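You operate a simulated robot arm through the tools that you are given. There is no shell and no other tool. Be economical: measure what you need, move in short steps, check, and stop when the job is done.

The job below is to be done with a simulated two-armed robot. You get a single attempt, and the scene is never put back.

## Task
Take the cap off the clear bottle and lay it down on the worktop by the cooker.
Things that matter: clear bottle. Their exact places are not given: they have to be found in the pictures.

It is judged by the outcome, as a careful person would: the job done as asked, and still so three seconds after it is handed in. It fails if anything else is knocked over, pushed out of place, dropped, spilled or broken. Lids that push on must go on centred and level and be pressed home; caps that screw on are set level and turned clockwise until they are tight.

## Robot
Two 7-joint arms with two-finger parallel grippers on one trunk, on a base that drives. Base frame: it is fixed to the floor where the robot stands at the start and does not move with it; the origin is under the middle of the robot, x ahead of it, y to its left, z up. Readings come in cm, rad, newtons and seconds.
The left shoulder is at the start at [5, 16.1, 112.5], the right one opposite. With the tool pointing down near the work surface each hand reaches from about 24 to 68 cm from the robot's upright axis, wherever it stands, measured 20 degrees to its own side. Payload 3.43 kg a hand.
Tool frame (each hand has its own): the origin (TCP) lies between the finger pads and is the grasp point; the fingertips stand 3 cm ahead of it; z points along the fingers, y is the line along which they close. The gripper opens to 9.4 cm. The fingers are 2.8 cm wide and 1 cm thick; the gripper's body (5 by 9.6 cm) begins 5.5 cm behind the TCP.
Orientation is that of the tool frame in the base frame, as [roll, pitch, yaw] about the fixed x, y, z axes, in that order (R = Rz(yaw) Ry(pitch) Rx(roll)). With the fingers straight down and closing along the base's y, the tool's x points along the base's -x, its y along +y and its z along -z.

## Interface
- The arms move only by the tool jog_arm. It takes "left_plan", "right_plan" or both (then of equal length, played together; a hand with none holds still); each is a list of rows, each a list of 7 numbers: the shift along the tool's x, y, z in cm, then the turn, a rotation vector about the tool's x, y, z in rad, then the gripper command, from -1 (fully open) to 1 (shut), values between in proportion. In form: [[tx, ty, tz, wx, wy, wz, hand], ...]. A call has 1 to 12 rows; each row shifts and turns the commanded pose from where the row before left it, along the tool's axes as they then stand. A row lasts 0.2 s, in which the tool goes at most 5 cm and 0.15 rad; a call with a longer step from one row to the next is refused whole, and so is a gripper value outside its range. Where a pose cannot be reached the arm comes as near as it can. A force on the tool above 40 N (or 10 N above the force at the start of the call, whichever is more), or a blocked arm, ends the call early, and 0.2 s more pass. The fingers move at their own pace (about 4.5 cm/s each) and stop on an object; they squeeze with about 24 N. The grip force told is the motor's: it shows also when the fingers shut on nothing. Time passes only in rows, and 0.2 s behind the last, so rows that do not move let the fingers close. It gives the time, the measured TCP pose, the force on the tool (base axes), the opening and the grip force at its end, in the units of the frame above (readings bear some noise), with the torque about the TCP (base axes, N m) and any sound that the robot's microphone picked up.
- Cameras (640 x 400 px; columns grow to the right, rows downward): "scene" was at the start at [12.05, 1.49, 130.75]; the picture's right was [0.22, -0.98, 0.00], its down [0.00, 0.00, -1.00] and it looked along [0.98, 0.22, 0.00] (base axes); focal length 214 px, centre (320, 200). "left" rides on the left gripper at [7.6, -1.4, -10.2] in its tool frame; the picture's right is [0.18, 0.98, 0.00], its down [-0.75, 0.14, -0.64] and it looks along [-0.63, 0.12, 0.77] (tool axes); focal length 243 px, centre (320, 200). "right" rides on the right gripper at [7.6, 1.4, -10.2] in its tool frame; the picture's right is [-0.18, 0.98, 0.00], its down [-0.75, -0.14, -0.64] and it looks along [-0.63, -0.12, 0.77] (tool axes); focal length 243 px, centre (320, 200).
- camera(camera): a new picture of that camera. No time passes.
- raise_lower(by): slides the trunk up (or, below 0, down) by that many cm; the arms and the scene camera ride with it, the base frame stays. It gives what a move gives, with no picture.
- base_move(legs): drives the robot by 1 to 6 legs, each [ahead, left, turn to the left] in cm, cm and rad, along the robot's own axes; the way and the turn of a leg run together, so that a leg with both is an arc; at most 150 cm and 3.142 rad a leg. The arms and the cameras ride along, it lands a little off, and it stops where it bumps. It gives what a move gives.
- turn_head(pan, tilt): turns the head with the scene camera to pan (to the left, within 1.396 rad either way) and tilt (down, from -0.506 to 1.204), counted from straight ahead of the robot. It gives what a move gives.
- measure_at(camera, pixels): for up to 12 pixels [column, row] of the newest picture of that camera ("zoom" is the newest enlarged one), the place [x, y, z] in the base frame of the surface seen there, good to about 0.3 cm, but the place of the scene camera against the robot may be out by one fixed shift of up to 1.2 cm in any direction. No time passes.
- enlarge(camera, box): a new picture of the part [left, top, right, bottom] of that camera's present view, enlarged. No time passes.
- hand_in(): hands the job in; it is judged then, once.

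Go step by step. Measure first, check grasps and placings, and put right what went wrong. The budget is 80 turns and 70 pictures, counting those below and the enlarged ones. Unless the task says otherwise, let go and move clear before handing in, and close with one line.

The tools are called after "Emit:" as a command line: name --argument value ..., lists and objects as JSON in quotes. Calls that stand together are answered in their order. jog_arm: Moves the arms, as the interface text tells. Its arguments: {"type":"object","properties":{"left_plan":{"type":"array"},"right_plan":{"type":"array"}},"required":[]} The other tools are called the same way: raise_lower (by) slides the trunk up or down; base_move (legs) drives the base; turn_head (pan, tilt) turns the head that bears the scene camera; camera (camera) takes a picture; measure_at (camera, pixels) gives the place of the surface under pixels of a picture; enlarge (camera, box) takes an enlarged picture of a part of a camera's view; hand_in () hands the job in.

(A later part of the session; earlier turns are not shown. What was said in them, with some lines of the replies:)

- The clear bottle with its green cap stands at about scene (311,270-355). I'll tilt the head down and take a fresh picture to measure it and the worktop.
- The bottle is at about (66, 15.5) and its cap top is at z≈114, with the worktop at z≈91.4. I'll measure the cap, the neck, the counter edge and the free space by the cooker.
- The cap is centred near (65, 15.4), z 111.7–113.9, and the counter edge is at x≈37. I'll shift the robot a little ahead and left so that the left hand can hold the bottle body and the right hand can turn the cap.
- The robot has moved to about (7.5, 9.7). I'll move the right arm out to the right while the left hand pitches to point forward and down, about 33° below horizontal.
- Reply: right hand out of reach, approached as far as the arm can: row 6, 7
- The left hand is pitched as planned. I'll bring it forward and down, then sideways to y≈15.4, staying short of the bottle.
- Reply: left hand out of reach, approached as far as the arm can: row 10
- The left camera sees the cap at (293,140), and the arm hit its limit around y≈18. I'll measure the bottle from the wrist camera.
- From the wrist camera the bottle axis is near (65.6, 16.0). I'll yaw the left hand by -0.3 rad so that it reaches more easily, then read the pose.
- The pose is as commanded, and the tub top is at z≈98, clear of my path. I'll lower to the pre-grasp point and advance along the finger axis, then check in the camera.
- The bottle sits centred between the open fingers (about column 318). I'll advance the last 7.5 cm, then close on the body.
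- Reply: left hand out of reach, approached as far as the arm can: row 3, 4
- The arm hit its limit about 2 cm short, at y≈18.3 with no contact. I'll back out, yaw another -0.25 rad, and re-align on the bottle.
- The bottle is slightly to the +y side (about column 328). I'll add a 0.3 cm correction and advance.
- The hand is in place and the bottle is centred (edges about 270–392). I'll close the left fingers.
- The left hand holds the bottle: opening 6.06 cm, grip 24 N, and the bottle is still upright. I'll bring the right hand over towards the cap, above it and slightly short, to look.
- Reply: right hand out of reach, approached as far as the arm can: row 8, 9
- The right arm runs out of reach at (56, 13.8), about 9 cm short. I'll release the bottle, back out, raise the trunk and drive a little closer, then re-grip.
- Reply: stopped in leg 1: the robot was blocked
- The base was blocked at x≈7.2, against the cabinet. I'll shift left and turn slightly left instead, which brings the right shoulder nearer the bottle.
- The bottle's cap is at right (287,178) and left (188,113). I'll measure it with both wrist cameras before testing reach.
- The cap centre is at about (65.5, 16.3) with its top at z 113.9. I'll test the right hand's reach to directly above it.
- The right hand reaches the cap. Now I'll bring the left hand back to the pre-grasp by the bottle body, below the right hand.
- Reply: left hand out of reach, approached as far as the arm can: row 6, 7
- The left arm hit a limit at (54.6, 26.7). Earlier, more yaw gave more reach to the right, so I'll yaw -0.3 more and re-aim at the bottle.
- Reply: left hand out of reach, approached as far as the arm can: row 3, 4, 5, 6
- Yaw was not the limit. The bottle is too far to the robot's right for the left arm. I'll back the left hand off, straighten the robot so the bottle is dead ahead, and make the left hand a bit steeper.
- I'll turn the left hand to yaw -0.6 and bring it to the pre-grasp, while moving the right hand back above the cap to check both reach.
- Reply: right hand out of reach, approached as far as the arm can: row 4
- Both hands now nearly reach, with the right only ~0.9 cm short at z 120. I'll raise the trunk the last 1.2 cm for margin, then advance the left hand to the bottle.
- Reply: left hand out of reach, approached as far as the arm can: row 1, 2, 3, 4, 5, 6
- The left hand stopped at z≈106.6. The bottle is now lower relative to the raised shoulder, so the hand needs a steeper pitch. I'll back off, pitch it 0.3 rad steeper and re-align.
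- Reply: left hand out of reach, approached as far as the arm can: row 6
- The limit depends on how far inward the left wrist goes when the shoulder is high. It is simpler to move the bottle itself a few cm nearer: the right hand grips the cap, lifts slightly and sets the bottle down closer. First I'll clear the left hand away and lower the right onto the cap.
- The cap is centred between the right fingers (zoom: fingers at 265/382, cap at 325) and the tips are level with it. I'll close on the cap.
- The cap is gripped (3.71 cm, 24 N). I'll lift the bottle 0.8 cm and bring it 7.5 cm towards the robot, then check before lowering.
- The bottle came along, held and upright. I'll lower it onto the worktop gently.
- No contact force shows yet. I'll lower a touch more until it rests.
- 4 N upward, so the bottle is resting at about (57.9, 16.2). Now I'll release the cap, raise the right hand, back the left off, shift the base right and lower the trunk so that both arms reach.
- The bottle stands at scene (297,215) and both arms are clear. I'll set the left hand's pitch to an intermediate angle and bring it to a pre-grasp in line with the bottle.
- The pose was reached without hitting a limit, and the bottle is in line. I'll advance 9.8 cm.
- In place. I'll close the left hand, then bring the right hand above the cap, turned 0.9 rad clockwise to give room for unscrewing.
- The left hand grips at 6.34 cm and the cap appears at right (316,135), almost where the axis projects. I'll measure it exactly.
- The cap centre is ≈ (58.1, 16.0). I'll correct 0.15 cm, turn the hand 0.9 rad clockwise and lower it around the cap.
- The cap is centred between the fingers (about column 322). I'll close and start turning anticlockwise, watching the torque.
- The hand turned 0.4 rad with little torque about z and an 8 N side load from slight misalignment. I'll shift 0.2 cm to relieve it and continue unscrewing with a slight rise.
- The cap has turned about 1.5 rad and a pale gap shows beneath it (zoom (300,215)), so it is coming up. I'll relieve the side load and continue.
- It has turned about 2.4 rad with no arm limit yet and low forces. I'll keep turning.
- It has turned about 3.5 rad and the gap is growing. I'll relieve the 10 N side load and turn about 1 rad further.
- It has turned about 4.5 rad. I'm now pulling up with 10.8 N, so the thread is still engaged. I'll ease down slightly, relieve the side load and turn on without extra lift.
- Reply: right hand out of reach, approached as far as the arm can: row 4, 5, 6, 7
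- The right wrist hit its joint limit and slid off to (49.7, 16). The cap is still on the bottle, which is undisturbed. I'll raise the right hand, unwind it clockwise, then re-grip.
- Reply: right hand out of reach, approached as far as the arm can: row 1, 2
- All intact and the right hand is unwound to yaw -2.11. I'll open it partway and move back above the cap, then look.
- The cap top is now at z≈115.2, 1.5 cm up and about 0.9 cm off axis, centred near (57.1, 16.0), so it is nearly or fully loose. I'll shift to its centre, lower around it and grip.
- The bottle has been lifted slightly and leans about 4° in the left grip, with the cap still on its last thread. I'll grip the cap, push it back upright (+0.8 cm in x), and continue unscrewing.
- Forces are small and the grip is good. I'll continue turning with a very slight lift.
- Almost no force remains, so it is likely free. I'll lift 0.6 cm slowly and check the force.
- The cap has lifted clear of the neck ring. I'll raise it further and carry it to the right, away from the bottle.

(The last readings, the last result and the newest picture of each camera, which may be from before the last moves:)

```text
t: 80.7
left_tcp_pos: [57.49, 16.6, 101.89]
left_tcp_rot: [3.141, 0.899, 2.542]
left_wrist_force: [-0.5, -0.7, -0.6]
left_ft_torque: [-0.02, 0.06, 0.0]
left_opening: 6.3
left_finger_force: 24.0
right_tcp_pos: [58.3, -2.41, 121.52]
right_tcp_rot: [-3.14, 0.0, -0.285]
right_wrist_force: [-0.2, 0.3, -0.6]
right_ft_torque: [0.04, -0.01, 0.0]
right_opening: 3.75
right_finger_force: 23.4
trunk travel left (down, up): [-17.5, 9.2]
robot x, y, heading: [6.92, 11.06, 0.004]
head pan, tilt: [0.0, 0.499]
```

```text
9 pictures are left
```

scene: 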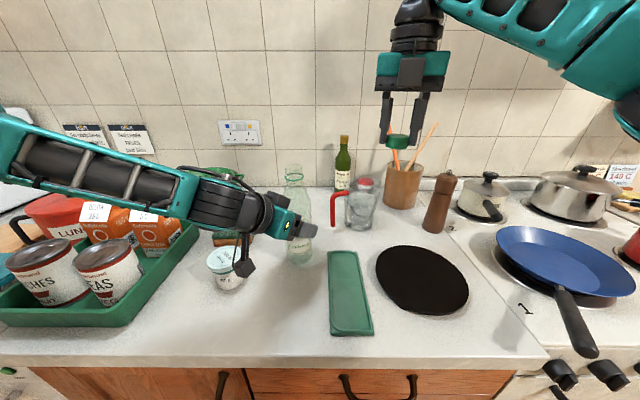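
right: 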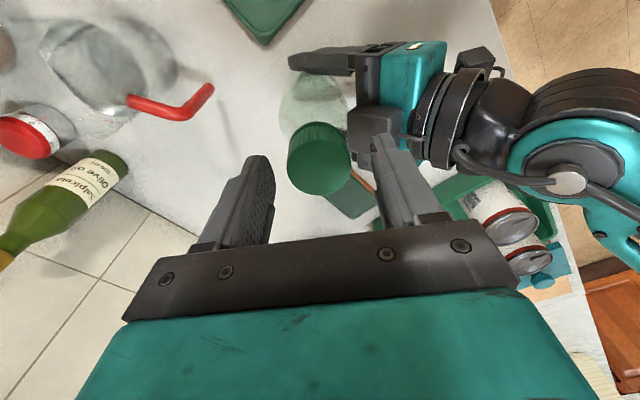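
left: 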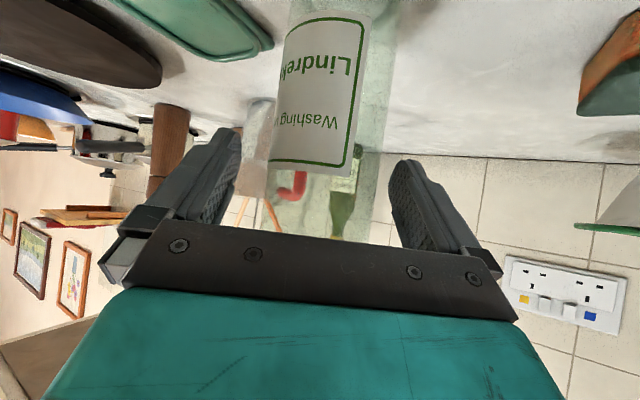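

The cap is held at scene (397,140) and the bottle neck is bare. I'll measure the bottle's base height and the candidate put-down spots by the cooker.

Emit:
measure_at --camera "scene" --pixels '[[294, 168], [298, 262], [300, 266], [305, 245], [472, 290], [485, 292], [500, 320], [440, 325], [420, 325], [400, 228], [465, 255], [500, 292]]'

Emit:
enlarge --camera "scene" --box '[250, 160, 340, 280]'

```text
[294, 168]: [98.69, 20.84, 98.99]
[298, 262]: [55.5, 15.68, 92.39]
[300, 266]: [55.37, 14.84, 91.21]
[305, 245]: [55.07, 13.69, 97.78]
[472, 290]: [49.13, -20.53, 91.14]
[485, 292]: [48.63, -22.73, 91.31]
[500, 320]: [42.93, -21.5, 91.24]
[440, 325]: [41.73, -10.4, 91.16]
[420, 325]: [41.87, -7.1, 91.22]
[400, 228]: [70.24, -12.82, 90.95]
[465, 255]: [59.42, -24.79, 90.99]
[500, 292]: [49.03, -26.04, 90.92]
```

```text
3.33 times, centred on (295, 220) of scene
```

zoom: 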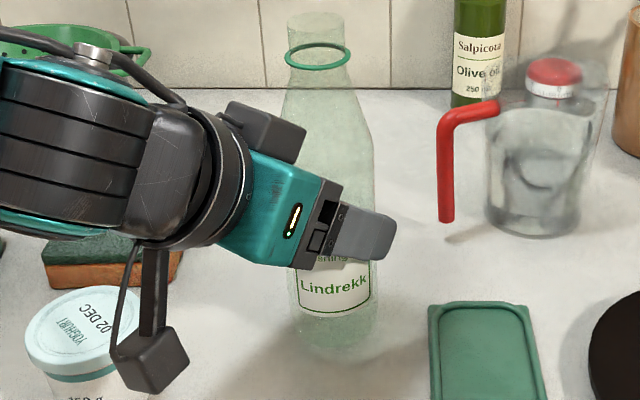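

Clear worktop by the cooker lies around (45.5, -22), between the trivet and the hob. I'll turn the right hand so its fingers close along x there, and meanwhile lower the left hand a little to seat the bottle.

Emit:
jog_arm --right_plan '[[0, 0, 0, 0, 0, 0.143, 1], [0, 0, 0, 0, 0, 0.143, 1], [0, 0, 0, 0, 0, 0.143, 1], [0, 0, 0, 0, 0, 0.143, 1], [0, 0, 0, 0, 0, 0.143, 1], [0, 0, 0, 0, 0, 0.143, 1], [0, 0, 0, 0, 0, 0.143, 1], [0, 0, 0, 0, 0, 0.143, 1], [0, 0, 0, 0, 0, 0.143, 1]]' --left_plan '[[0.08, 0, 0.06, 0, 0, 0, 1], [0.08, 0, 0.06, 0, 0, 0, 1], [0.08, 0, 0.06, 0, 0, 0, 1], [0.08, 0, 0.06, 0, 0, 0, 1], [0, 0, 0, 0, 0, 0, 1], [0, 0, 0, 0, 0, 0, 1], [0, 0, 0, 0, 0, 0, 1], [0, 0, 0, 0, 0, 0, 1], [0, 0, 0, 0, 0, 0, 1]]'

```text
t: 82.7
left_tcp_pos: [57.26, 16.45, 101.4]
left_tcp_rot: [3.14, 0.902, 2.543]
left_wrist_force: [0.6, 0.1, -0.7]
left_ft_torque: [0.02, -0.01, 0.02]
left_opening: 6.33
left_finger_force: 24.2
right_tcp_pos: [58.11, -2.6, 121.48]
right_tcp_rot: [-3.139, 0.002, -1.573]
right_wrist_force: [0.2, 0.4, -0.2]
right_ft_torque: [-0.03, 0.0, -0.01]
right_opening: 3.78
right_finger_force: 23.5
trunk travel left (down, up): [-17.5, 9.2]
robot x, y, heading: [6.96, 11.08, 0.004]
head pan, tilt: [0.0, 0.499]
```

There's no contact under the bottle yet. I'll keep lowering it in small steps while carrying the cap over to the put-down spot.

Emit:
jog_arm --right_plan '[[3.23, 2.1, 0, 0, 0, 0, 1], [3.23, 2.1, 0, 0, 0, 0, 1], [3.23, 2.1, 0, 0, 0, 0, 1], [3.23, 2.1, 0, 0, 0, 0, 1], [3.23, 2.1, 0, 0, 0, 0, 1], [3.23, 2.1, 0, 0, 0, 0, 1], [0, 0, 3, 0, 0, 0, 1], [0, 0, 3, 0, 0, 0, 1], [0, 0, 3, 0, 0, 0, 1], [0, 0, 3, 0, 0, 0, 1], [0, 0, 3, 0, 0, 0, 1], [0, 0, 0, 0, 0, 0, 1]]' --left_plan '[[0.08, 0, 0.06, 0, 0, 0, 1], [0, 0, 0, 0, 0, 0, 1], [0.08, 0, 0.06, 0, 0, 0, 1], [0, 0, 0, 0, 0, 0, 1], [0.08, 0, 0.06, 0, 0, 0, 1], [0, 0, 0, 0, 0, 0, 1], [0, 0, 0, 0, 0, 0, 1], [0, 0, 0, 0, 0, 0, 1], [0, 0, 0, 0, 0, 0, 1], [0, 0, 0, 0, 0, 0, 1], [0, 0, 0, 0, 0, 0, 1], [0, 0, 0, 0, 0, 0, 1]]'

Emit:
camera --camera "right"

```text
t: 85.2
left_tcp_pos: [57.21, 16.56, 101.16]
left_tcp_rot: [3.139, 0.901, 2.542]
left_wrist_force: [0.5, -0.2, -1.4]
left_ft_torque: [0.01, 0.0, -0.02]
left_opening: 6.31
left_finger_force: 24.0
right_tcp_pos: [45.43, -22.17, 106.72]
right_tcp_rot: [-3.141, 0.001, -1.573]
right_wrist_force: [0.0, -0.2, -0.1]
right_ft_torque: [0.0, -0.03, -0.01]
right_opening: 3.75
right_finger_force: 24.0
trunk travel left (down, up): [-17.5, 9.2]
robot x, y, heading: [6.87, 10.99, 0.009]
head pan, tilt: [0.0, 0.499]
```

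```text
7 pictures are left
```

right: 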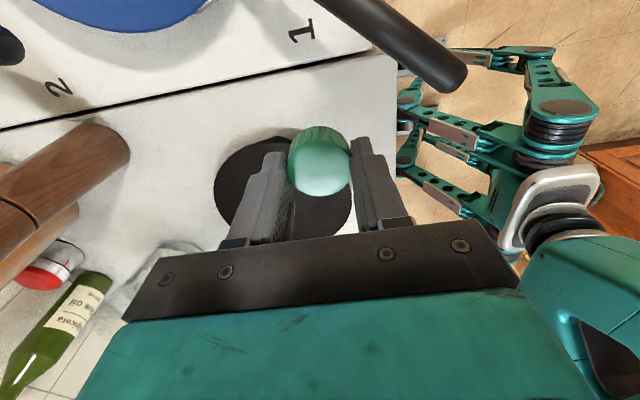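

The spot straight below the cap projects to right (320,96), clear worktop between the trivet and the cooker line. I'll check the pan handle's position before descending.

Emit:
measure_at --camera "right" --pixels '[[440, 65], [390, 30], [360, 10], [320, 96], [320, 60], [300, 130], [345, 100], [320, 180]]'

```text
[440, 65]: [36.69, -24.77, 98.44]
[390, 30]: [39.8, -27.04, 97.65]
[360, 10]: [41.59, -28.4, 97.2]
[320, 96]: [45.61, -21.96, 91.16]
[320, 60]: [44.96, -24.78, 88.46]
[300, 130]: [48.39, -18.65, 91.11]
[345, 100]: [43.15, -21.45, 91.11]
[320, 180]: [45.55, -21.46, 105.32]
```

The pan handle passes at about (40, -27, 98), clear of the hand's path. I'll lower the cap 11 cm and continue to seat the bottle.

Emit:
jog_arm --right_plan '[[0, 0, 2.5, 0, 0, 0, 1], [0, 0, 2.5, 0, 0, 0, 1], [0, 0, 2.5, 0, 0, 0, 1], [0, 0, 2, 0, 0, 0, 1], [0, 0, 1, 0, 0, 0, 1], [0, 0, 0.5, 0, 0, 0, 1], [0, 0, 0, 0, 0, 0, 1]]' --left_plan '[[0.08, 0, 0.06, 0, 0, 0, 1], [0, 0, 0, 0, 0, 0, 1], [0.08, 0, 0.06, 0, 0, 0, 1], [0, 0, 0, 0, 0, 0, 1], [0, 0, 0, 0, 0, 0, 1], [0, 0, 0, 0, 0, 0, 1], [0, 0, 0, 0, 0, 0, 1]]'

```text
t: 86.8
left_tcp_pos: [57.26, 16.43, 100.93]
left_tcp_rot: [3.14, 0.9, 2.542]
left_wrist_force: [-0.4, -0.3, -0.4]
left_ft_torque: [-0.01, -0.01, 0.02]
left_opening: 6.33
left_finger_force: 24.3
right_tcp_pos: [45.51, -22.15, 95.5]
right_tcp_rot: [-3.141, 0.003, -1.572]
right_wrist_force: [-0.1, -0.1, -0.5]
right_ft_torque: [-0.02, 0.01, -0.04]
right_opening: 3.76
right_finger_force: 23.8
trunk travel left (down, up): [-17.5, 9.2]
robot x, y, heading: [7.09, 10.67, 0.004]
head pan, tilt: [0.0, 0.499]
```

Neither the cap nor the bottle is in contact yet. I'll creep both down.

Emit:
jog_arm --right_plan '[[0, 0, 0.2, 0, 0, 0, 1], [0, 0, 0.15, 0, 0, 0, 1], [0, 0, 0.1, 0, 0, 0, 1], [0, 0, 0, 0, 0, 0, 1]]' --left_plan '[[0.08, 0, 0.06, 0, 0, 0, 1], [0, 0, 0, 0, 0, 0, 1], [0.08, 0, 0.06, 0, 0, 0, 1], [0, 0, 0, 0, 0, 0, 1]]'

Emit:
enlarge --camera "scene" --box '[250, 180, 550, 360]'

```text
t: 87.8
left_tcp_pos: [57.26, 16.53, 100.75]
left_tcp_rot: [3.137, 0.903, 2.544]
left_wrist_force: [1.0, 1.3, 3.2]
left_ft_torque: [0.05, 0.0, -0.01]
left_opening: 6.33
left_finger_force: 23.5
right_tcp_pos: [45.4, -22.01, 95.1]
right_tcp_rot: [-3.14, 0.001, -1.571]
right_wrist_force: [-1.0, -0.1, 0.3]
right_ft_torque: [0.01, 0.01, 0.03]
right_opening: 3.72
right_finger_force: 24.4
trunk travel left (down, up): [-17.5, 9.2]
robot x, y, heading: [6.8, 10.97, 0.003]
head pan, tilt: [0.0, 0.499]
```

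```text
2.13 times, centred on (400, 270) of scene
```

zoom: 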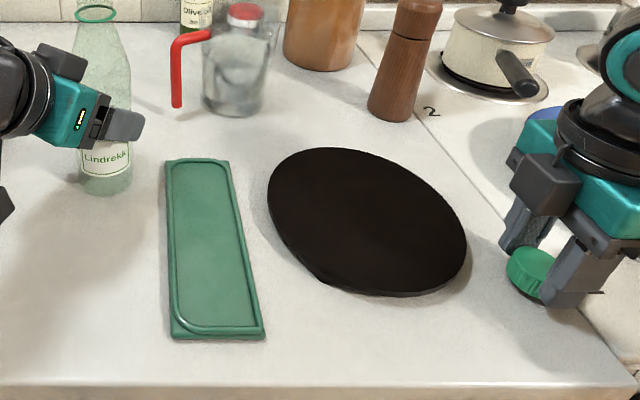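

The left hand reads 3 N, so the bottle is on the worktop. The cap isn't touching yet, so I'll creep it down further.

Emit:
jog_arm --right_plan '[[0, 0, 0.1, 0, 0, 0, 1], [0, 0, 0.1, 0, 0, 0, 1], [0, 0, 0, 0, 0, 0, 1]]'

```text
t: 88.7
left_tcp_pos: [57.39, 16.57, 100.81]
left_tcp_rot: [3.14, 0.902, 2.544]
left_wrist_force: [1.1, 0.2, 5.0]
left_ft_torque: [-0.02, -0.04, 0.0]
left_opening: 6.34
left_finger_force: 23.9
right_tcp_pos: [45.55, -21.96, 94.82]
right_tcp_rot: [-3.141, 0.002, -1.571]
right_wrist_force: [0.7, -0.1, -0.6]
right_ft_torque: [-0.03, 0.0, -0.01]
right_opening: 3.72
right_finger_force: 24.0
trunk travel left (down, up): [-17.5, 9.2]
robot x, y, heading: [7.05, 10.93, 0.008]
head pan, tilt: [0.0, 0.499]
```

Emit:
jog_arm --right_plan '[[0, 0, 0.1, 0, 0, 0, 1], [0, 0, 0.1, 0, 0, 0, 1], [0, 0, 0, 0, 0, 0, 1]]'

```text
t: 89.5
left_tcp_pos: [57.25, 16.5, 100.75]
left_tcp_rot: [3.14, 0.9, 2.543]
left_wrist_force: [1.6, 0.2, 6.4]
left_ft_torque: [0.01, -0.03, 0.02]
left_opening: 6.33
left_finger_force: 24.2
right_tcp_pos: [45.54, -22.14, 94.69]
right_tcp_rot: [3.141, 0.002, -1.571]
right_wrist_force: [0.2, -1.1, -0.3]
right_ft_torque: [0.0, -0.03, -0.02]
right_opening: 3.73
right_finger_force: 24.0
trunk travel left (down, up): [-17.5, 9.2]
robot x, y, heading: [6.88, 11.0, 0.007]
head pan, tilt: [0.0, 0.499]
```

Emit:
jog_arm --right_plan '[[0, 0, 0.1, 0, 0, 0, 1], [0, 0, 0.1, 0, 0, 0, 1], [0, 0, 0, 0, 0, 0, 1]]'

Emit:
camera --camera "right"

```text
t: 90.2
left_tcp_pos: [57.3, 16.5, 100.77]
left_tcp_rot: [3.14, 0.9, 2.545]
left_wrist_force: [1.6, -0.1, 7.1]
left_ft_torque: [-0.03, -0.03, 0.01]
left_opening: 6.33
left_finger_force: 24.0
right_tcp_pos: [45.54, -21.95, 94.46]
right_tcp_rot: [-3.14, 0.002, -1.572]
right_wrist_force: [-1.5, 0.3, -0.4]
right_ft_torque: [0.02, -0.01, 0.04]
right_opening: 3.74
right_finger_force: 24.4
trunk travel left (down, up): [-17.5, 9.2]
robot x, y, heading: [6.89, 10.61, 0.004]
head pan, tilt: [0.0, 0.499]
```

```text
5 pictures are left
```

right: 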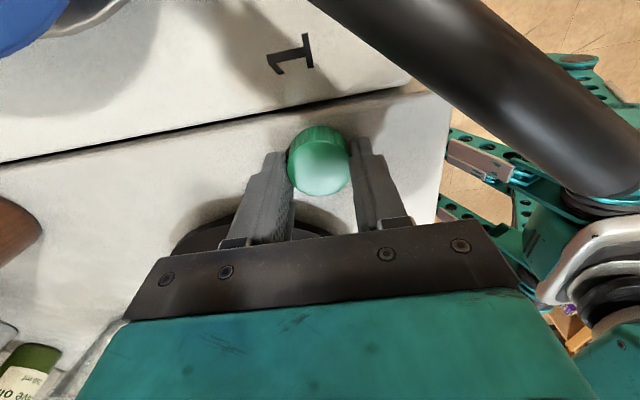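

The cap is close to the surface, with the tips at about z 91.5. I'll take two more small steps.

Emit:
jog_arm --right_plan '[[0, 0, 0.1, 0, 0, 0, 1], [0, 0, 0, 0, 0, 0, 1], [0, 0, 0.08, 0, 0, 0, 1], [0, 0, 0, 0, 0, 0, 1]]'

Emit:
measure_at --camera "right" --pixels '[[320, 178], [318, 145], [318, 130], [318, 122], [320, 110]]'

```text
t: 91.2
left_tcp_pos: [57.17, 16.62, 100.74]
left_tcp_rot: [3.14, 0.9, 2.544]
left_wrist_force: [0.8, 0.2, 4.7]
left_ft_torque: [-0.08, -0.03, -0.02]
left_opening: 6.33
left_finger_force: 24.0
right_tcp_pos: [45.58, -22.03, 94.4]
right_tcp_rot: [-3.138, 0.001, -1.573]
right_wrist_force: [-2.5, 1.1, 10.8]
right_ft_torque: [-0.13, 0.1, -0.04]
right_opening: 3.71
right_finger_force: 23.6
trunk travel left (down, up): [-17.5, 9.2]
robot x, y, heading: [6.81, 10.85, 0.006]
head pan, tilt: [0.0, 0.499]
```

```text
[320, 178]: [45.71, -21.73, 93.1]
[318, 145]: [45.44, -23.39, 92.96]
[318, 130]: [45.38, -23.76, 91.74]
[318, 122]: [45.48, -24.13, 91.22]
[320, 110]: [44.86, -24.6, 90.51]
```

10.8 N upward, so the cap is down. I'll ease slightly, open the right hand partway, and rise straight up.

Emit:
jog_arm --right_plan '[[0, 0, -0.08, 0, 0, 0, 1], [0, 0, 0, 0, 0, 0, 0.1], [0, 0, 0, 0, 0, 0, -0.1], [0, 0, 0, 0, 0, 0, -0.2], [0, 0, 0, 0, 0, 0, -0.2], [0, 0, -2, 0, 0, 0, -0.2], [0, 0, -3, 0, 0, 0, -0.2], [0, 0, -4, 0, 0, 0, -0.2], [0, 0, -4, 0, 0, 0, -0.2]]'

Emit:
camera --camera "right"

```text
t: 93.2
left_tcp_pos: [57.24, 16.59, 100.62]
left_tcp_rot: [3.141, 0.9, 2.543]
left_wrist_force: [-1.7, 1.4, 6.3]
left_ft_torque: [0.11, 0.21, 0.0]
left_opening: 6.31
left_finger_force: 23.7
right_tcp_pos: [45.56, -21.94, 107.55]
right_tcp_rot: [-3.141, 0.001, -1.57]
right_wrist_force: [-0.4, -1.0, -1.0]
right_ft_torque: [-0.01, -0.02, -0.05]
right_opening: 5.65
right_finger_force: 0.0
trunk travel left (down, up): [-17.5, 9.2]
robot x, y, heading: [6.98, 10.97, 0.009]
head pan, tilt: [0.0, 0.499]
```

```text
4 pictures are left
```

right: 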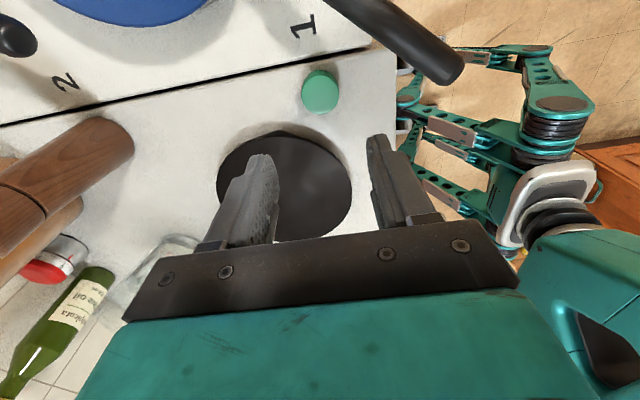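

The cap lies flat on the worktop at right (320,92), between the trivet and the cooker. Now I'll release the bottle gently and check that it stands.

Emit:
jog_arm --left_plan '[[-0.05, 0, -0.04, 0, 0, 0, 1], [0, 0, 0, 0, 0, 0, -0.3], [0, 0, 0, 0, 0, 0, -0.36], [0, 0, 0, 0, 0, 0, -0.42], [0, 0, 0, 0, 0, 0, -0.5], [0, 0, 0, 0, 0, 0, -0.6], [0, 0, 0, 0, 0, 0, -0.8], [0, 0, 0, 0, 0, 0, -1], [0, 0, 0, 0, 0, 0, -1]]'

Emit:
enlarge --camera "scene" --box '[230, 140, 400, 290]'

```text
t: 95.2
left_tcp_pos: [57.39, 16.57, 100.79]
left_tcp_rot: [3.14, 0.9, 2.542]
left_wrist_force: [0.0, -0.4, -0.2]
left_ft_torque: [0.02, -0.02, 0.02]
left_opening: 9.42
left_finger_force: 0.1
right_tcp_pos: [45.64, -21.94, 107.47]
right_tcp_rot: [-3.14, 0.001, -1.569]
right_wrist_force: [0.0, 0.3, -0.4]
right_ft_torque: [-0.01, -0.02, -0.04]
right_opening: 5.63
right_finger_force: 0.0
trunk travel left (down, up): [-17.5, 9.2]
robot x, y, heading: [6.92, 10.78, 0.002]
head pan, tilt: [0.0, 0.499]
```

```text
2.67 times, centred on (315, 215) of scene
```

zoom: 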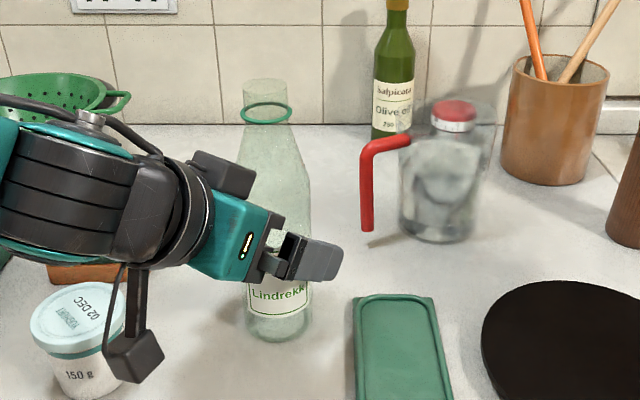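

The bottle stands upright and free. I'll back the left hand out along its approach line and take a final look.

Emit:
jog_arm --left_plan '[[0, 0, -2, 0, 0, 0, -1], [0, 0, -3, 0, 0, 0, -1], [0, 0, -3, 0, 0, 0, -1], [0, 0, -3, 0, 0, 0, -1], [-2, 2, 0, 0, 0, 0, -1], [-2, 2, 0, 0, 0, 0, -1], [0, 0, 0, 0, 0, 0, -1]]' --right_plan '[[0, 0, -3, 0, 0, 0, -0.2], [0, 0, -3, 0, 0, 0, -0.2], [0, 0, -3, 0, 0, 0, -0.2], [0, 0, -3, 0, 0, 0, -0.2], [0, 0, 0, 0, 0, 0, -0.2], [0, 0, 0, 0, 0, 0, -0.2], [0, 0, 0, 0, 0, 0, -0.2]]'

Emit:
camera --camera "scene"

```text
t: 96.8
left_tcp_pos: [54.51, 23.16, 111.04]
left_tcp_rot: [3.14, 0.9, 2.542]
left_wrist_force: [-0.1, -0.3, 0.4]
left_ft_torque: [0.01, -0.01, -0.01]
left_opening: 9.43
left_finger_force: 0.1
right_tcp_pos: [45.39, -22.27, 119.74]
right_tcp_rot: [-3.14, 0.001, -1.571]
right_wrist_force: [-0.2, 0.2, 0.2]
right_ft_torque: [0.01, 0.0, -0.05]
right_opening: 5.64
right_finger_force: 0.0
trunk travel left (down, up): [-17.5, 9.2]
robot x, y, heading: [7.05, 11.03, 0.004]
head pan, tilt: [0.0, 0.499]
```

```text
2 pictures are left
```

scene: 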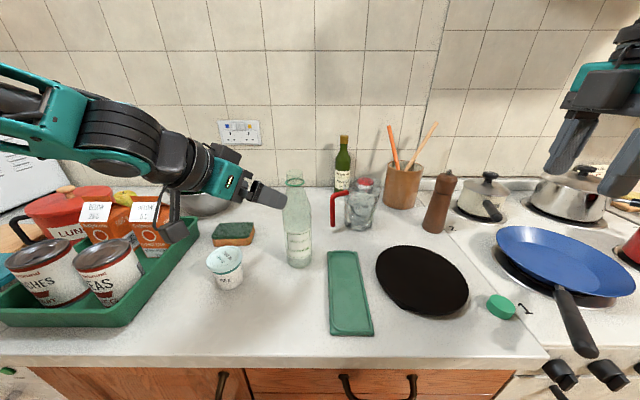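

The bottle stands open at scene (298,225). The cap lies on the worktop beside the cooker at (501,306), just short of the cooker line, and everything else is where it was. I'm handing in.

Emit:
hand_in

```text
The job is handed in.
```

The cap is off the clear bottle and lying on the worktop next to the cooker. To get both arms on it I moved the bottle about 8 cm nearer the front of the worktop, where it still stands upright; nothing else was disturbed.
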